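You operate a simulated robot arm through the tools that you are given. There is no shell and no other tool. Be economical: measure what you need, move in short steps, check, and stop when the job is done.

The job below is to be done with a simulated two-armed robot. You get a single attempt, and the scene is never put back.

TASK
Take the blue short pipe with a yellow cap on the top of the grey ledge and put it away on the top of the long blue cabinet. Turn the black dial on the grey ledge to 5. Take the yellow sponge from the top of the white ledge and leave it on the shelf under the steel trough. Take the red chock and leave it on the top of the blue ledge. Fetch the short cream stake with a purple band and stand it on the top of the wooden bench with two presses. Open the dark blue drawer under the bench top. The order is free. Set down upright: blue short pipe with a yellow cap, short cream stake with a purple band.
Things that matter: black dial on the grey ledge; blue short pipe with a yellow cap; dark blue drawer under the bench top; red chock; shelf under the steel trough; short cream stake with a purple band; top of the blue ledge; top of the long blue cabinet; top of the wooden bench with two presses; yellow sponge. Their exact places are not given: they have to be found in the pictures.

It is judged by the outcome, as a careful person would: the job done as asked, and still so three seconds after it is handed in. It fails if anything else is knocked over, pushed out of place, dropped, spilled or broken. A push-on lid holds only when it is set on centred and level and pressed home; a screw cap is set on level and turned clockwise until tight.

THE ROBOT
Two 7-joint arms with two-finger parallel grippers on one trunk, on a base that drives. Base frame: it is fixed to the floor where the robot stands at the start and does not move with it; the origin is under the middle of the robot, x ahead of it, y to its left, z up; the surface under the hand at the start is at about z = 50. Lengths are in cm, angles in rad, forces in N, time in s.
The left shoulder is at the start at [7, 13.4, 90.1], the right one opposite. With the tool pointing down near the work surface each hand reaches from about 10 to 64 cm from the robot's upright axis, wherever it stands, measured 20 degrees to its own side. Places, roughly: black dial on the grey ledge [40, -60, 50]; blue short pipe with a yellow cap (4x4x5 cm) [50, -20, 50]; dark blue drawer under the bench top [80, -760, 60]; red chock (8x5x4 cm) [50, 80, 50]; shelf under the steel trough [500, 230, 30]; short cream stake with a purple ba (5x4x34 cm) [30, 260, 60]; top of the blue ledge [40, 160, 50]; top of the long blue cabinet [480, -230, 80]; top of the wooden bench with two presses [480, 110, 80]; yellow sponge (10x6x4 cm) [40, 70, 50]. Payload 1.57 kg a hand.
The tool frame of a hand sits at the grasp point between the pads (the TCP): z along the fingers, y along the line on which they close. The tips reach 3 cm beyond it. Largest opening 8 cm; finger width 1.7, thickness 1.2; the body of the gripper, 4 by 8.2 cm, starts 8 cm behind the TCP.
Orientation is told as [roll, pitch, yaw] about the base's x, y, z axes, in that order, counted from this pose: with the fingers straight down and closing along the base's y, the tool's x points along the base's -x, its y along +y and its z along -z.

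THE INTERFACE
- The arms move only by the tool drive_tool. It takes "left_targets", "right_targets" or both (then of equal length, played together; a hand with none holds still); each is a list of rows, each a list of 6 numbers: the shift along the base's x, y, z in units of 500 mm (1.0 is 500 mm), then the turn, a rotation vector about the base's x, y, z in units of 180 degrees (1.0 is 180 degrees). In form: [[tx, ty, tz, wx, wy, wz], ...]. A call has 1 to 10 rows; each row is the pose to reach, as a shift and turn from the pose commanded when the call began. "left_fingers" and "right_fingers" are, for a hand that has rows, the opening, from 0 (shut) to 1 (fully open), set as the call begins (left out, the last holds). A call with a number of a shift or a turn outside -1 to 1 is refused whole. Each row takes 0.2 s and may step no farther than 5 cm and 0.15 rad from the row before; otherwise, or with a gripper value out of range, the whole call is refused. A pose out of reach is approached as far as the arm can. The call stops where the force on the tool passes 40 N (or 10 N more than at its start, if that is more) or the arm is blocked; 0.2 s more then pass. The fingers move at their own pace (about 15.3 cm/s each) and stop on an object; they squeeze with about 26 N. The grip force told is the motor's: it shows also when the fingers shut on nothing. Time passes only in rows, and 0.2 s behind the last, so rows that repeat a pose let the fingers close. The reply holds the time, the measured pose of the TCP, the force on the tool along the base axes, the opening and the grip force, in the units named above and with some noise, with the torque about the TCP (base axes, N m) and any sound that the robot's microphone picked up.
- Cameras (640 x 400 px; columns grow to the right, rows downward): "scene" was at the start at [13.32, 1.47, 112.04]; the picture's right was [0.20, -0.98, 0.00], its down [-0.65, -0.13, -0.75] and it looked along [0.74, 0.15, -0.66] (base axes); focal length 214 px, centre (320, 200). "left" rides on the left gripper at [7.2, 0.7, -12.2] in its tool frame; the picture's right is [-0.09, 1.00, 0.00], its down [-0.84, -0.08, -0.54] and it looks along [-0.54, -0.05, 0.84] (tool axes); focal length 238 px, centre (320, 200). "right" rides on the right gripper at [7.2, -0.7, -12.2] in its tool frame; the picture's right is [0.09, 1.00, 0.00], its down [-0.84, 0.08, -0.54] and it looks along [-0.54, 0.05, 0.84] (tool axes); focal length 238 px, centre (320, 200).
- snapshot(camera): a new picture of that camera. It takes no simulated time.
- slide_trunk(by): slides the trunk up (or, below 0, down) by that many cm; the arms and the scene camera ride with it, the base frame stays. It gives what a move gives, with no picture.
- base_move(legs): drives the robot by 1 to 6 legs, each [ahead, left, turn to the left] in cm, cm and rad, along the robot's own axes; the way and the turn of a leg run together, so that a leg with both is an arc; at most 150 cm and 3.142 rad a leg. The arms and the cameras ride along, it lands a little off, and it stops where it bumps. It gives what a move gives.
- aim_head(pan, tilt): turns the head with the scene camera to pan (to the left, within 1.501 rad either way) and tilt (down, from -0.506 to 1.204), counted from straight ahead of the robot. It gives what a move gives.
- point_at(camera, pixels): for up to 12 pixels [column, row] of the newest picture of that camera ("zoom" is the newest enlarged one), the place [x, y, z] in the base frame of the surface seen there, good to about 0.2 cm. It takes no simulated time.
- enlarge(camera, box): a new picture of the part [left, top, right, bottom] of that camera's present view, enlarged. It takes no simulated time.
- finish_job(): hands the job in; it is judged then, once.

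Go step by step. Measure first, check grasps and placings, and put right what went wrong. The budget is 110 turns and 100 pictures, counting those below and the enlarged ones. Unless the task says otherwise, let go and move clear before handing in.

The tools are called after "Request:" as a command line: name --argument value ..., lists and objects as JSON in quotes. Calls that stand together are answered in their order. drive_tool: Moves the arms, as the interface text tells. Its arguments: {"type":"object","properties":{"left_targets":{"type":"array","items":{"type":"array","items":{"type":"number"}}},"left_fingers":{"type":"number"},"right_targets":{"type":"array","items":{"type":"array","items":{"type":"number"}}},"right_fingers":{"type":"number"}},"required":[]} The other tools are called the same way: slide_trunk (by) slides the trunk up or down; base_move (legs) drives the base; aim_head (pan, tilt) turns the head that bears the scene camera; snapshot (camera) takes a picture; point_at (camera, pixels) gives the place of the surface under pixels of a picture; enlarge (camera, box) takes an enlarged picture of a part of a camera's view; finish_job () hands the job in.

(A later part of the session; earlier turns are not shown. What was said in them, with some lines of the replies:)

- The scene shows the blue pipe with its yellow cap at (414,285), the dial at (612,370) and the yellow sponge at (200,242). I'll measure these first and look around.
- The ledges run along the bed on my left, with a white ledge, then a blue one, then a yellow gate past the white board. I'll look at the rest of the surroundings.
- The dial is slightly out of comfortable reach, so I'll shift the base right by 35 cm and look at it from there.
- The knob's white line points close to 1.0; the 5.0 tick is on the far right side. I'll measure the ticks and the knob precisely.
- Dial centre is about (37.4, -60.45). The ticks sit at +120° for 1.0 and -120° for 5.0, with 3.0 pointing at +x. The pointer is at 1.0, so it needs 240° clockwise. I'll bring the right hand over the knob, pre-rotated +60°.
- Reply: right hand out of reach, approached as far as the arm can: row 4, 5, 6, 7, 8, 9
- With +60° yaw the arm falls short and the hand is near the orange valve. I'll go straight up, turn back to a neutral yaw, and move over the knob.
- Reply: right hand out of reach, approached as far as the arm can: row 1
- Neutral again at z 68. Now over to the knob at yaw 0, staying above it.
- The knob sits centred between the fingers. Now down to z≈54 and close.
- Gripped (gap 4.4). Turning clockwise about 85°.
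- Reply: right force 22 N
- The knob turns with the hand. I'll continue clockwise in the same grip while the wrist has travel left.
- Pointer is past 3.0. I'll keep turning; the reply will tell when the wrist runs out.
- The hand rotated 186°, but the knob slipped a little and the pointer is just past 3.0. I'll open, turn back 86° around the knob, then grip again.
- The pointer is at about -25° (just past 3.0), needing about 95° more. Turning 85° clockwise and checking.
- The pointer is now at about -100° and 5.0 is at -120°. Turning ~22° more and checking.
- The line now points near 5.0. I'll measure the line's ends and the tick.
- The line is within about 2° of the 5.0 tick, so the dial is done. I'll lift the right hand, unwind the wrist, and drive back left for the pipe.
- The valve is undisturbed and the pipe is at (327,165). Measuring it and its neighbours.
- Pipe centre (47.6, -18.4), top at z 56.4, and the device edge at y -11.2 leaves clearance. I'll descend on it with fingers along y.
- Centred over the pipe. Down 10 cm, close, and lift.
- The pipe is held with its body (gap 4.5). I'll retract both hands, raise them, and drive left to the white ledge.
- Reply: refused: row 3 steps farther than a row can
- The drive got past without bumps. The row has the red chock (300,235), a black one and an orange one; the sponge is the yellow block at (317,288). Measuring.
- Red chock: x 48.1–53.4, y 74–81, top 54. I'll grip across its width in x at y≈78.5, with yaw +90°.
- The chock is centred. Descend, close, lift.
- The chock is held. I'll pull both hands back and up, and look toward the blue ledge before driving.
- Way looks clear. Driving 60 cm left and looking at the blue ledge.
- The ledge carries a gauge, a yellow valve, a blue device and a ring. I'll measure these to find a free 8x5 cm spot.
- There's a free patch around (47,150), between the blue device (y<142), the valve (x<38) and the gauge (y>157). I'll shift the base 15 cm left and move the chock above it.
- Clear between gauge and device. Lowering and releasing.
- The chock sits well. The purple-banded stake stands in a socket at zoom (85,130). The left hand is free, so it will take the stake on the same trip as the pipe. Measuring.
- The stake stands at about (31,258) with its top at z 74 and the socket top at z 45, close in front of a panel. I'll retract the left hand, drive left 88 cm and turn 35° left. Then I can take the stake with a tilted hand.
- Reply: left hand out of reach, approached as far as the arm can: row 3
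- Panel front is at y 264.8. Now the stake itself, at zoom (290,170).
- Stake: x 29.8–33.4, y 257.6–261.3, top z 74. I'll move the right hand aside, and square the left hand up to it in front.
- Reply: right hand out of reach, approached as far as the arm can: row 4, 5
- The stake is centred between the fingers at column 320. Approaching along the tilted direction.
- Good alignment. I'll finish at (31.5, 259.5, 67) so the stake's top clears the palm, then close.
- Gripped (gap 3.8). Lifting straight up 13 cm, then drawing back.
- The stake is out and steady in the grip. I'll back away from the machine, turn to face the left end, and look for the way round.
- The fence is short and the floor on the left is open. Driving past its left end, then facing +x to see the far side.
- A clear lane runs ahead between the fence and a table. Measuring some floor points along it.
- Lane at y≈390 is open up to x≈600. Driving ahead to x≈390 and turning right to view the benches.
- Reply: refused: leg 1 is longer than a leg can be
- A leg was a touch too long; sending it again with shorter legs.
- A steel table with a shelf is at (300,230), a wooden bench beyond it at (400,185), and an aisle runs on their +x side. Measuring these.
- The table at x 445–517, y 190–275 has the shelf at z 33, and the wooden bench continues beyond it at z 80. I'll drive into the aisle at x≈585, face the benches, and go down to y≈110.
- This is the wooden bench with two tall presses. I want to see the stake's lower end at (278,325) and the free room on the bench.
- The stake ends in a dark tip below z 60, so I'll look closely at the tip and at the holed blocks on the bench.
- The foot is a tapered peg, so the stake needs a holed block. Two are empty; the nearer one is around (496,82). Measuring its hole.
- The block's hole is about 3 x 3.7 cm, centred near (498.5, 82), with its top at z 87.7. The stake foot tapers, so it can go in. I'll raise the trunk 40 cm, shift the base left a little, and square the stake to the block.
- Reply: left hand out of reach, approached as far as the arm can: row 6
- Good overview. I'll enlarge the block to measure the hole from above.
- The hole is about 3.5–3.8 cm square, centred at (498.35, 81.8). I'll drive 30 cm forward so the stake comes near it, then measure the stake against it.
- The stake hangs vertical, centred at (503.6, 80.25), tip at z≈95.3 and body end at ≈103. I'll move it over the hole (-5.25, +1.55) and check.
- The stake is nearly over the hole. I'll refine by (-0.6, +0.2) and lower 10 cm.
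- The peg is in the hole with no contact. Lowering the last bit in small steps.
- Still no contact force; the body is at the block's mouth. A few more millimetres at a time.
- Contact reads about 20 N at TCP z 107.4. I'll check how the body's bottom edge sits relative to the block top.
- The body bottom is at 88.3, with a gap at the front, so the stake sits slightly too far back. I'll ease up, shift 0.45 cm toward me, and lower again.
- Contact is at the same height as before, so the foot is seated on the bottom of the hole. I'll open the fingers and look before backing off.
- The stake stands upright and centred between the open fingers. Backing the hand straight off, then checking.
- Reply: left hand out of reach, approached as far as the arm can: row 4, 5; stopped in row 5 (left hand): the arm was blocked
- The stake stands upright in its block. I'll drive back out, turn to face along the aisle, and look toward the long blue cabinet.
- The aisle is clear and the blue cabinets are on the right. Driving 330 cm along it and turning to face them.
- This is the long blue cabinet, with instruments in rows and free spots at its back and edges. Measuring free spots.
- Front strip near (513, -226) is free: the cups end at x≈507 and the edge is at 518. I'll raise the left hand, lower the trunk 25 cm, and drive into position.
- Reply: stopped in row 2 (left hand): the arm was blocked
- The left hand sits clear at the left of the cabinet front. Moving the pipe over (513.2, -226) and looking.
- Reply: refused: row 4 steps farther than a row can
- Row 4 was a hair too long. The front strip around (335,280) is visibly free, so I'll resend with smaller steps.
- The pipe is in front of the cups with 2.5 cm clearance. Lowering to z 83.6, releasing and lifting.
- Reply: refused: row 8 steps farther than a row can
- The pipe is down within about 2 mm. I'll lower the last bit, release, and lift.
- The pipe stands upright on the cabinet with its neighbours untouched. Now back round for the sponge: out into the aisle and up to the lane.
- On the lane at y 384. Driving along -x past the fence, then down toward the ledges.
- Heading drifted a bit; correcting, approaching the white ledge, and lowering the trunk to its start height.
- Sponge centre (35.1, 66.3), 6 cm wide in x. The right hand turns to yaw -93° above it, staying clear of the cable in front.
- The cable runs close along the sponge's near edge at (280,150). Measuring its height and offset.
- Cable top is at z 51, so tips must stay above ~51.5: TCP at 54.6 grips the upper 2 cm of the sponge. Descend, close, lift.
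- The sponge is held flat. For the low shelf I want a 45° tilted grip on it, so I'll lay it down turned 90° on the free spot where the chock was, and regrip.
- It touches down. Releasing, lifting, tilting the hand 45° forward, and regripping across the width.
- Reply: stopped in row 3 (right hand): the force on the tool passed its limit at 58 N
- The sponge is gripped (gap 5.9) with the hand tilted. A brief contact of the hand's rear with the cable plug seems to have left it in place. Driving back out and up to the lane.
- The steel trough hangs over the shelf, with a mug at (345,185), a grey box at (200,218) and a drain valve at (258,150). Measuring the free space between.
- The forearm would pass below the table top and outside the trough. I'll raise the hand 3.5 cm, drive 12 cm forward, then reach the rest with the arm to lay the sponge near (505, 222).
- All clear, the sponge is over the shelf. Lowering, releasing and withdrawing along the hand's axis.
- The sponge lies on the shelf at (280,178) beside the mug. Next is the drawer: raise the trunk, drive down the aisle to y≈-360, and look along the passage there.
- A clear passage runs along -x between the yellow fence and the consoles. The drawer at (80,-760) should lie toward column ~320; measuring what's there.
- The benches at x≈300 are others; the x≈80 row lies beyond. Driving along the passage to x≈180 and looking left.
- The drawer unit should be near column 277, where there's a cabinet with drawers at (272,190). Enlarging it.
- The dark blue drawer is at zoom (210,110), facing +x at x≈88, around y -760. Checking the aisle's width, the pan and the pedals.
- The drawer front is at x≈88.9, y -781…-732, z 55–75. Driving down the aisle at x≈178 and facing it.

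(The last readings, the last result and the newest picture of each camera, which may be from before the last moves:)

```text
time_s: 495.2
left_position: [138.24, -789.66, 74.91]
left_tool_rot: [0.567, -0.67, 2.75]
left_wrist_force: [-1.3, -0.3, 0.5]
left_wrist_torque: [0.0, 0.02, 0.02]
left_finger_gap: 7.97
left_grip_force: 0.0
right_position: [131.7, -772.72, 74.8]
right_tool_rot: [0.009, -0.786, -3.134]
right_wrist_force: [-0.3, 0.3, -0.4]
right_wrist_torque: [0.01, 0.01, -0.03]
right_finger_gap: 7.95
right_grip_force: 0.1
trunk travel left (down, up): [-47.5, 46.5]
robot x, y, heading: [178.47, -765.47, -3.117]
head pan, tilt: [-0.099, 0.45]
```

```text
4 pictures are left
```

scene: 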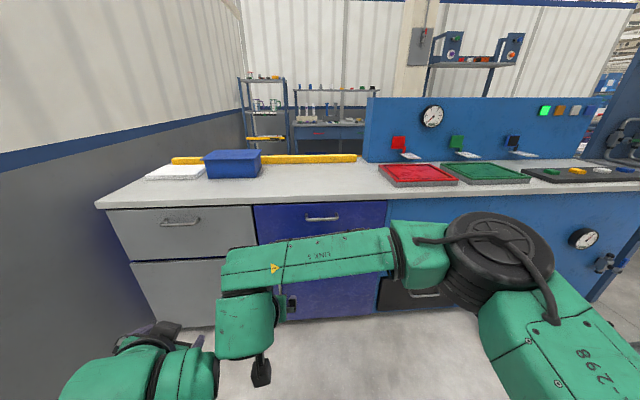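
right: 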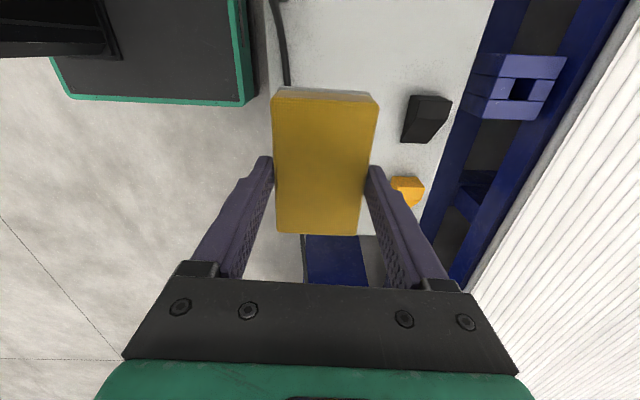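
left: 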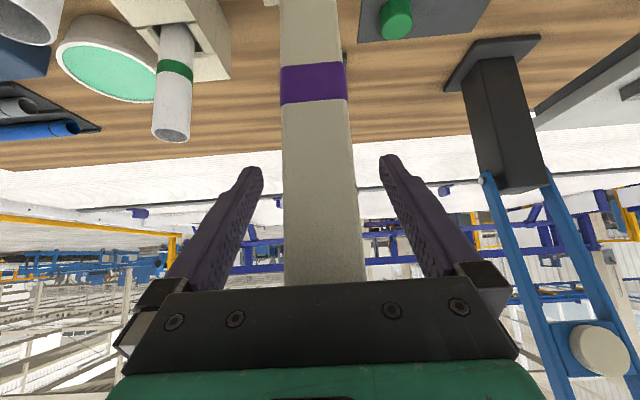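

The drawer's bar handle is at (322,217). Measuring it.

Request:
point_at --camera "scene" --pixels '[[307, 218], [322, 217], [338, 216], [322, 220], [322, 214], [322, 225], [280, 215], [370, 210], [300, 235], [330, 195], [322, 219], [308, 215]]'

Request:
enlarge --camera "scene" --box '[290, 200, 354, 240]'

Request:
point_at --camera "zoom" --pixels '[[160, 180], [320, 175], [470, 165], [320, 160], [320, 190], [320, 140], [155, 160], [485, 150], [240, 178], [400, 170], [320, 210], [320, 168]]'

```text
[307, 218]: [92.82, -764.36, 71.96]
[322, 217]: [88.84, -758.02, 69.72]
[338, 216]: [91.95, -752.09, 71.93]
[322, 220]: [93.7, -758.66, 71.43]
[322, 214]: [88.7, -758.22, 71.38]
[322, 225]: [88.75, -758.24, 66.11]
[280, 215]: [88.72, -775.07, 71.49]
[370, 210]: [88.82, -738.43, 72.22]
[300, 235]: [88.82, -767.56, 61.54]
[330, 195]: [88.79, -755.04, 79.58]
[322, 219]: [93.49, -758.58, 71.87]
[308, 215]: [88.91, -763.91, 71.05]
```

```text
10.00 times, centred on (322, 220) of scene
```

zoom: 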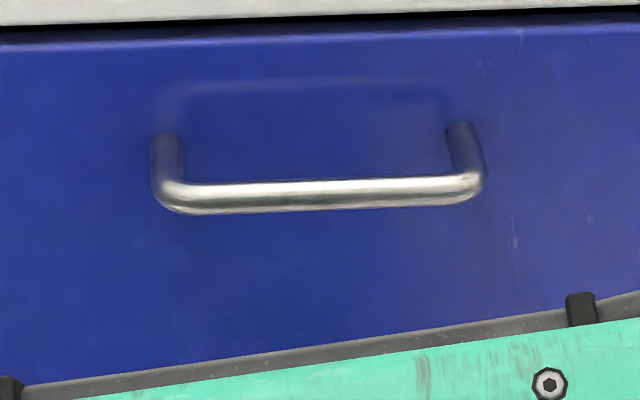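

```text
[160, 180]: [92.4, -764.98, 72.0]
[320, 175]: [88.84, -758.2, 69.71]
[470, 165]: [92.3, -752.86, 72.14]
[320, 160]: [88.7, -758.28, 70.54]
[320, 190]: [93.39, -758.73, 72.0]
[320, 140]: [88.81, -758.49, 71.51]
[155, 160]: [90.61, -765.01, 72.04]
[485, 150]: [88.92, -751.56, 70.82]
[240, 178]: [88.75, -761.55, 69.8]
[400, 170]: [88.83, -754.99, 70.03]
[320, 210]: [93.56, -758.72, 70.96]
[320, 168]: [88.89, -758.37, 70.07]
```

The bar is at x≈93.2, z 71.5, y -765…-752, standing 4.5 cm off the face. I'll point the right hand straight down with closed fingers, to hook behind the bar from above and pull.

Request:
drive_tool --right_targets '[[0, 0.047, 0.055, 0, -0.042, 0], [0, 0.094, 0.11, 0, -0.084, 0], [0, 0.141, 0.165, 0, -0.126, 0], [0, 0.188, 0.22, 0, -0.168, 0], [0, 0.235, 0.275, 0, -0.21, 0], [0, 0.284, 0.33, 0, -0.25, 0]]' --right_fingers 0

Request:
base_move --legs '[[30, 0, -0.024]]'

```text
time_s: 496.6
left_position: [138.21, -789.55, 74.88]
left_tool_rot: [0.567, -0.67, 2.751]
left_wrist_force: [0.1, 0.2, -0.4]
left_wrist_torque: [0.01, 0.04, 0.01]
left_finger_gap: 8.0
left_grip_force: 0.1
right_position: [131.37, -758.7, 91.36]
right_tool_rot: [0.016, 0.001, -3.135]
right_wrist_force: [0.3, -0.1, 0.6]
right_wrist_torque: [-0.03, -0.01, 0.0]
right_finger_gap: 0.0
right_grip_force: 21.4
trunk travel left (down, up): [-47.5, 46.5]
robot x, y, heading: [178.83, -765.37, -3.12]
head pan, tilt: [-0.099, 0.45]
```

```text
time_s: 498.6
left_position: [107.85, -788.84, 74.86]
left_tool_rot: [0.566, -0.669, 2.725]
left_wrist_force: [0.0, 0.3, 0.2]
left_wrist_torque: [-0.01, 0.02, 0.01]
left_finger_gap: 8.02
left_grip_force: 0.0
right_position: [101.82, -757.75, 91.29]
right_tool_rot: [0.012, 0.0, 3.124]
right_wrist_force: [-0.3, -0.1, -0.5]
right_wrist_torque: [0.01, 0.01, 0.02]
right_finger_gap: 0.0
right_grip_force: 21.4
trunk travel left (down, up): [-47.5, 46.5]
robot x, y, heading: [148.58, -765.55, 3.139]
head pan, tilt: [-0.099, 0.45]
```

Over the gap behind the bar (x 91.2), then down to z 72.5.

Request:
drive_tool --right_targets '[[-0.07, -0.005, 0, 0, 0, 0], [-0.14, -0.01, 0, 0, 0, 0], [-0.212, -0.016, 0, 0, 0, 0], [-0.212, -0.016, -0.09, 0, 0, 0], [-0.212, -0.016, -0.18, 0, 0, 0], [-0.212, -0.016, -0.27, 0, 0, 0], [-0.212, -0.016, -0.34, 0, 0, 0], [-0.212, -0.016, -0.376, 0, 0, 0]]'

Request:
drive_tool --right_targets '[[0.03, 0, 0, 0, 0, 0], [0.08, 0, 0, 0, 0, 0], [0.14, 0, 0, 0, 0, 0], [0.2, 0, 0, 0, 0, 0]]'

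```text
time_s: 500.4
left_position: [107.77, -788.93, 74.94]
left_tool_rot: [0.568, -0.67, 2.725]
left_wrist_force: [-0.4, 0.1, 1.2]
left_wrist_torque: [0.02, 0.01, 0.0]
left_finger_gap: 8.02
left_grip_force: 0.0
right_position: [91.51, -758.83, 72.59]
right_tool_rot: [0.012, -0.001, 3.121]
right_wrist_force: [0.1, 0.7, 0.3]
right_wrist_torque: [-0.05, 0.02, 0.0]
right_finger_gap: 0.0
right_grip_force: 21.7
right hand out of reach, approached as far as the arm can: row 3, 4
trunk travel left (down, up): [-47.5, 46.5]
robot x, y, heading: [148.39, -765.94, 3.138]
head pan, tilt: [-0.099, 0.45]
```

```text
time_s: 501.4
left_position: [107.94, -788.93, 74.96]
left_tool_rot: [0.568, -0.671, 2.725]
left_wrist_force: [0.3, 0.0, -0.3]
left_wrist_torque: [0.01, 0.0, -0.02]
left_finger_gap: 8.02
left_grip_force: 0.2
right_position: [101.23, -758.49, 72.75]
right_tool_rot: [0.014, -0.002, 3.121]
right_wrist_force: [-0.5, 1.0, 0.0]
right_wrist_torque: [0.0, -0.03, -0.02]
right_finger_gap: 0.01
right_grip_force: 20.9
trunk travel left (down, up): [-47.5, 46.5]
robot x, y, heading: [148.87, -765.45, 3.139]
head pan, tilt: [-0.099, 0.45]
```

The hand moved out 10 cm, likely with the drawer on it. I'll pull 8 cm more with the arm and look.

Request:
drive_tool --right_targets '[[0.05, 0, 0, 0, 0, 0], [0.1, 0, 0, 0, 0, 0], [0.16, 0, 0, 0, 0, 0]]'

Request:
snapshot --camera "scene"

```text
time_s: 502.3
left_position: [107.98, -788.82, 74.87]
left_tool_rot: [0.564, -0.665, 2.728]
left_wrist_force: [6.2, 2.0, 2.2]
left_wrist_torque: [0.13, -0.17, -0.32]
left_finger_gap: 8.0
left_grip_force: 0.0
right_position: [108.21, -758.69, 72.53]
right_tool_rot: [0.018, -0.026, 3.113]
right_wrist_force: [-6.4, 1.6, 0.7]
right_wrist_torque: [0.06, 0.04, 0.04]
right_finger_gap: 0.01
right_grip_force: 21.5
trunk travel left (down, up): [-47.5, 46.5]
robot x, y, heading: [148.66, -765.91, 3.14]
head pan, tilt: [-0.099, 0.45]
stopped in row 3 (left hand): the force on the tool passed its limit at 54 N (the readings are from after the stop); the commanded pose is now the measured one
```

```text
2 pictures are left
```

scene: 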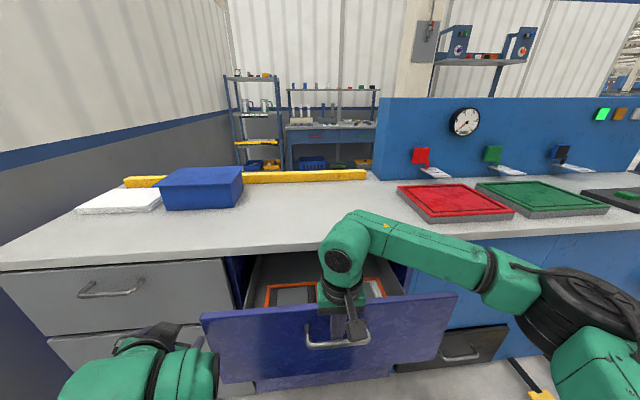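

The drawer is open about 17 cm, and its left end touched my left hand. I'll ease in 1 cm, move the left hand aside, then pull further by backing the base.

Request:
drive_tool --right_targets '[[-0.02, 0, 0, 0, 0, 0], [-0.02, 0, 0, 0, 0, 0], [-0.02, 0, 0, 0, 0, 0], [-0.02, 0, 0, 0, 0, 0]]' --left_targets '[[0, 0, 0, 0, 0, 0], [0.02, -0.08, 0.02, 0, 0, 0], [0.02, -0.16, 0.04, 0, 0, 0], [0.02, -0.24, 0.06, 0, 0, 0]]'

```text
time_s: 502.9
left_position: [108.01, -795.36, 76.98]
left_tool_rot: [0.775, -0.557, 2.622]
left_wrist_force: [0.0, -0.4, 0.1]
left_wrist_torque: [-0.01, -0.02, 0.03]
left_finger_gap: 7.98
left_grip_force: 0.1
left hand out of reach, approached as far as the arm can: row 2, 3
right_position: [107.28, -758.61, 72.42]
right_tool_rot: [0.018, -0.02, 3.111]
right_wrist_force: [-0.3, 0.3, -0.9]
right_wrist_torque: [-0.01, -0.01, -0.01]
right_finger_gap: 0.0
right_grip_force: 21.1
trunk travel left (down, up): [-47.5, 46.5]
robot x, y, heading: [148.51, -765.77, 3.146]
head pan, tilt: [-0.099, 0.45]
stopped in row 3 (left hand): the arm was blocked; the commanded pose is now the measured one
```

The left hand is out of the drawer's path. Backing the base 14 cm with the hook on the bar.

Request:
base_move --legs '[[-14, 0, 0]]'

Request:
snapshot --camera "scene"

```text
time_s: 504.2
left_position: [121.74, -795.22, 76.98]
left_tool_rot: [0.777, -0.556, 2.621]
left_wrist_force: [0.0, 0.0, -0.2]
left_wrist_torque: [0.03, 0.02, 0.02]
left_finger_gap: 7.98
left_grip_force: 0.0
right_position: [120.81, -758.48, 72.62]
right_tool_rot: [0.019, -0.023, 3.113]
right_wrist_force: [0.1, 0.4, 0.4]
right_wrist_torque: [0.04, 0.03, -0.01]
right_finger_gap: 0.02
right_grip_force: 21.6
trunk travel left (down, up): [-47.5, 46.5]
robot x, y, heading: [161.93, -765.67, -3.143]
head pan, tilt: [-0.099, 0.45]
```

```text
1 pictures are left
```

scene: 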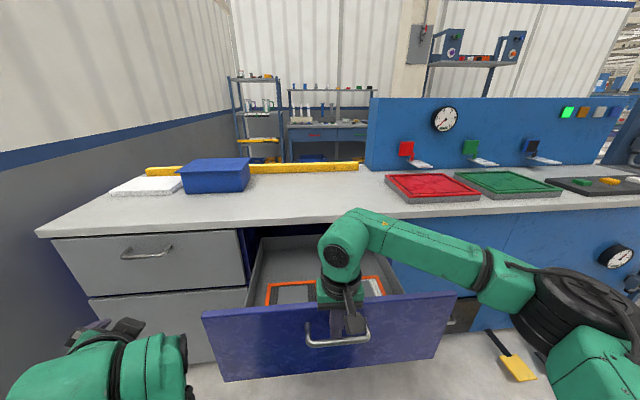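

The drawer is now out about 29 cm. One more force-limited pull of 8 cm with the arm to open it well.

Request:
point_at --camera "scene" --pixels '[[250, 340], [420, 320], [320, 244], [340, 338]]'

Request:
drive_tool --right_targets '[[0.04, 0, 0, 0, 0, 0], [0.08, 0, 0, 0, 0, 0], [0.12, 0, 0, 0, 0, 0], [0.16, 0, 0, 0, 0, 0]]'

```text
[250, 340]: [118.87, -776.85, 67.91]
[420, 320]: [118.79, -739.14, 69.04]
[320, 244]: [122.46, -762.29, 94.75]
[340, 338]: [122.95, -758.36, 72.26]
```

```text
time_s: 505.0
left_position: [121.53, -795.45, 77.0]
left_tool_rot: [0.775, -0.555, 2.622]
left_wrist_force: [0.2, -0.2, 0.5]
left_wrist_torque: [0.02, 0.02, -0.03]
left_finger_gap: 7.99
left_grip_force: 0.1
right_position: [125.32, -758.7, 72.72]
right_tool_rot: [0.025, -0.054, 3.098]
right_wrist_force: [-19.9, -2.4, -6.2]
right_wrist_torque: [-0.05, 0.29, 0.09]
right_finger_gap: 0.01
right_grip_force: 21.4
trunk travel left (down, up): [-47.5, 46.5]
robot x, y, heading: [162.07, -765.81, -3.138]
head pan, tilt: [-0.099, 0.45]
stopped in row 4 (right hand): the force on the tool passed its limit at 52 N (the readings are from after the stop); the commanded pose is now the measured one
5 turns are left
```

The drawer has reached its end stop, fully open. I'll ease off the bar, lift the hand straight out, and then hand in.

Request:
drive_tool --right_targets '[[-0.024, 0, 0, 0, 0, 0], [-0.024, 0, 0.06, 0, 0, 0], [-0.024, 0, 0.14, 0, 0, 0], [-0.024, 0, 0.22, 0, 0, 0], [-0.024, 0, 0.3, 0, 0, 0]]'

Request:
snapshot --camera "scene"

```text
time_s: 506.2
left_position: [121.85, -795.3, 77.06]
left_tool_rot: [0.777, -0.558, 2.622]
left_wrist_force: [0.3, -0.3, -0.1]
left_wrist_torque: [0.0, -0.01, -0.04]
left_finger_gap: 8.0
left_grip_force: 0.1
right_position: [124.6, -758.75, 87.7]
right_tool_rot: [0.021, -0.047, 3.103]
right_wrist_force: [-1.1, 0.0, 0.2]
right_wrist_torque: [0.01, 0.0, 0.01]
right_finger_gap: 0.0
right_grip_force: 21.8
trunk travel left (down, up): [-47.5, 46.5]
robot x, y, heading: [162.1, -765.24, -3.145]
head pan, tilt: [-0.099, 0.45]
```

```text
0 pictures are left
4 turns are left
```

scene: 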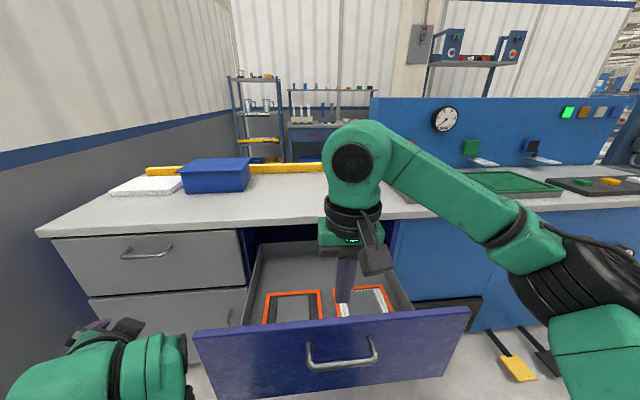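

The last picture shows the drawer fully open and the hand lifted clear of the handle at (340,350). Everything asked for is in place, so I'm handing in.

Request:
finish_job

```text
The job is handed in.
```

I've handed the job in with all six parts done:

- **Dial:** it reads 5, within about 2° of the mark.
- **Red chock:** it's on top of the blue ledge.
- **Stake:** it stands upright on the wooden bench with two presses. Its tapered foot sits in one of the empty holder blocks there.
- **Pipe:** it stands upright on the long blue cabinet.
- **Sponge:** it's lying flat on the shelf under the steel trough.
- **Drawer:** it's pulled out to its stop.

While I was regripping the sponge, the right hand hit something, probably the cable plug on the white ledge, at about 58 N. The plug looked unmoved in the next picture, but I didn't check it up close. The drawer's left end also pushed against my left hand once, until I moved the hand aside.
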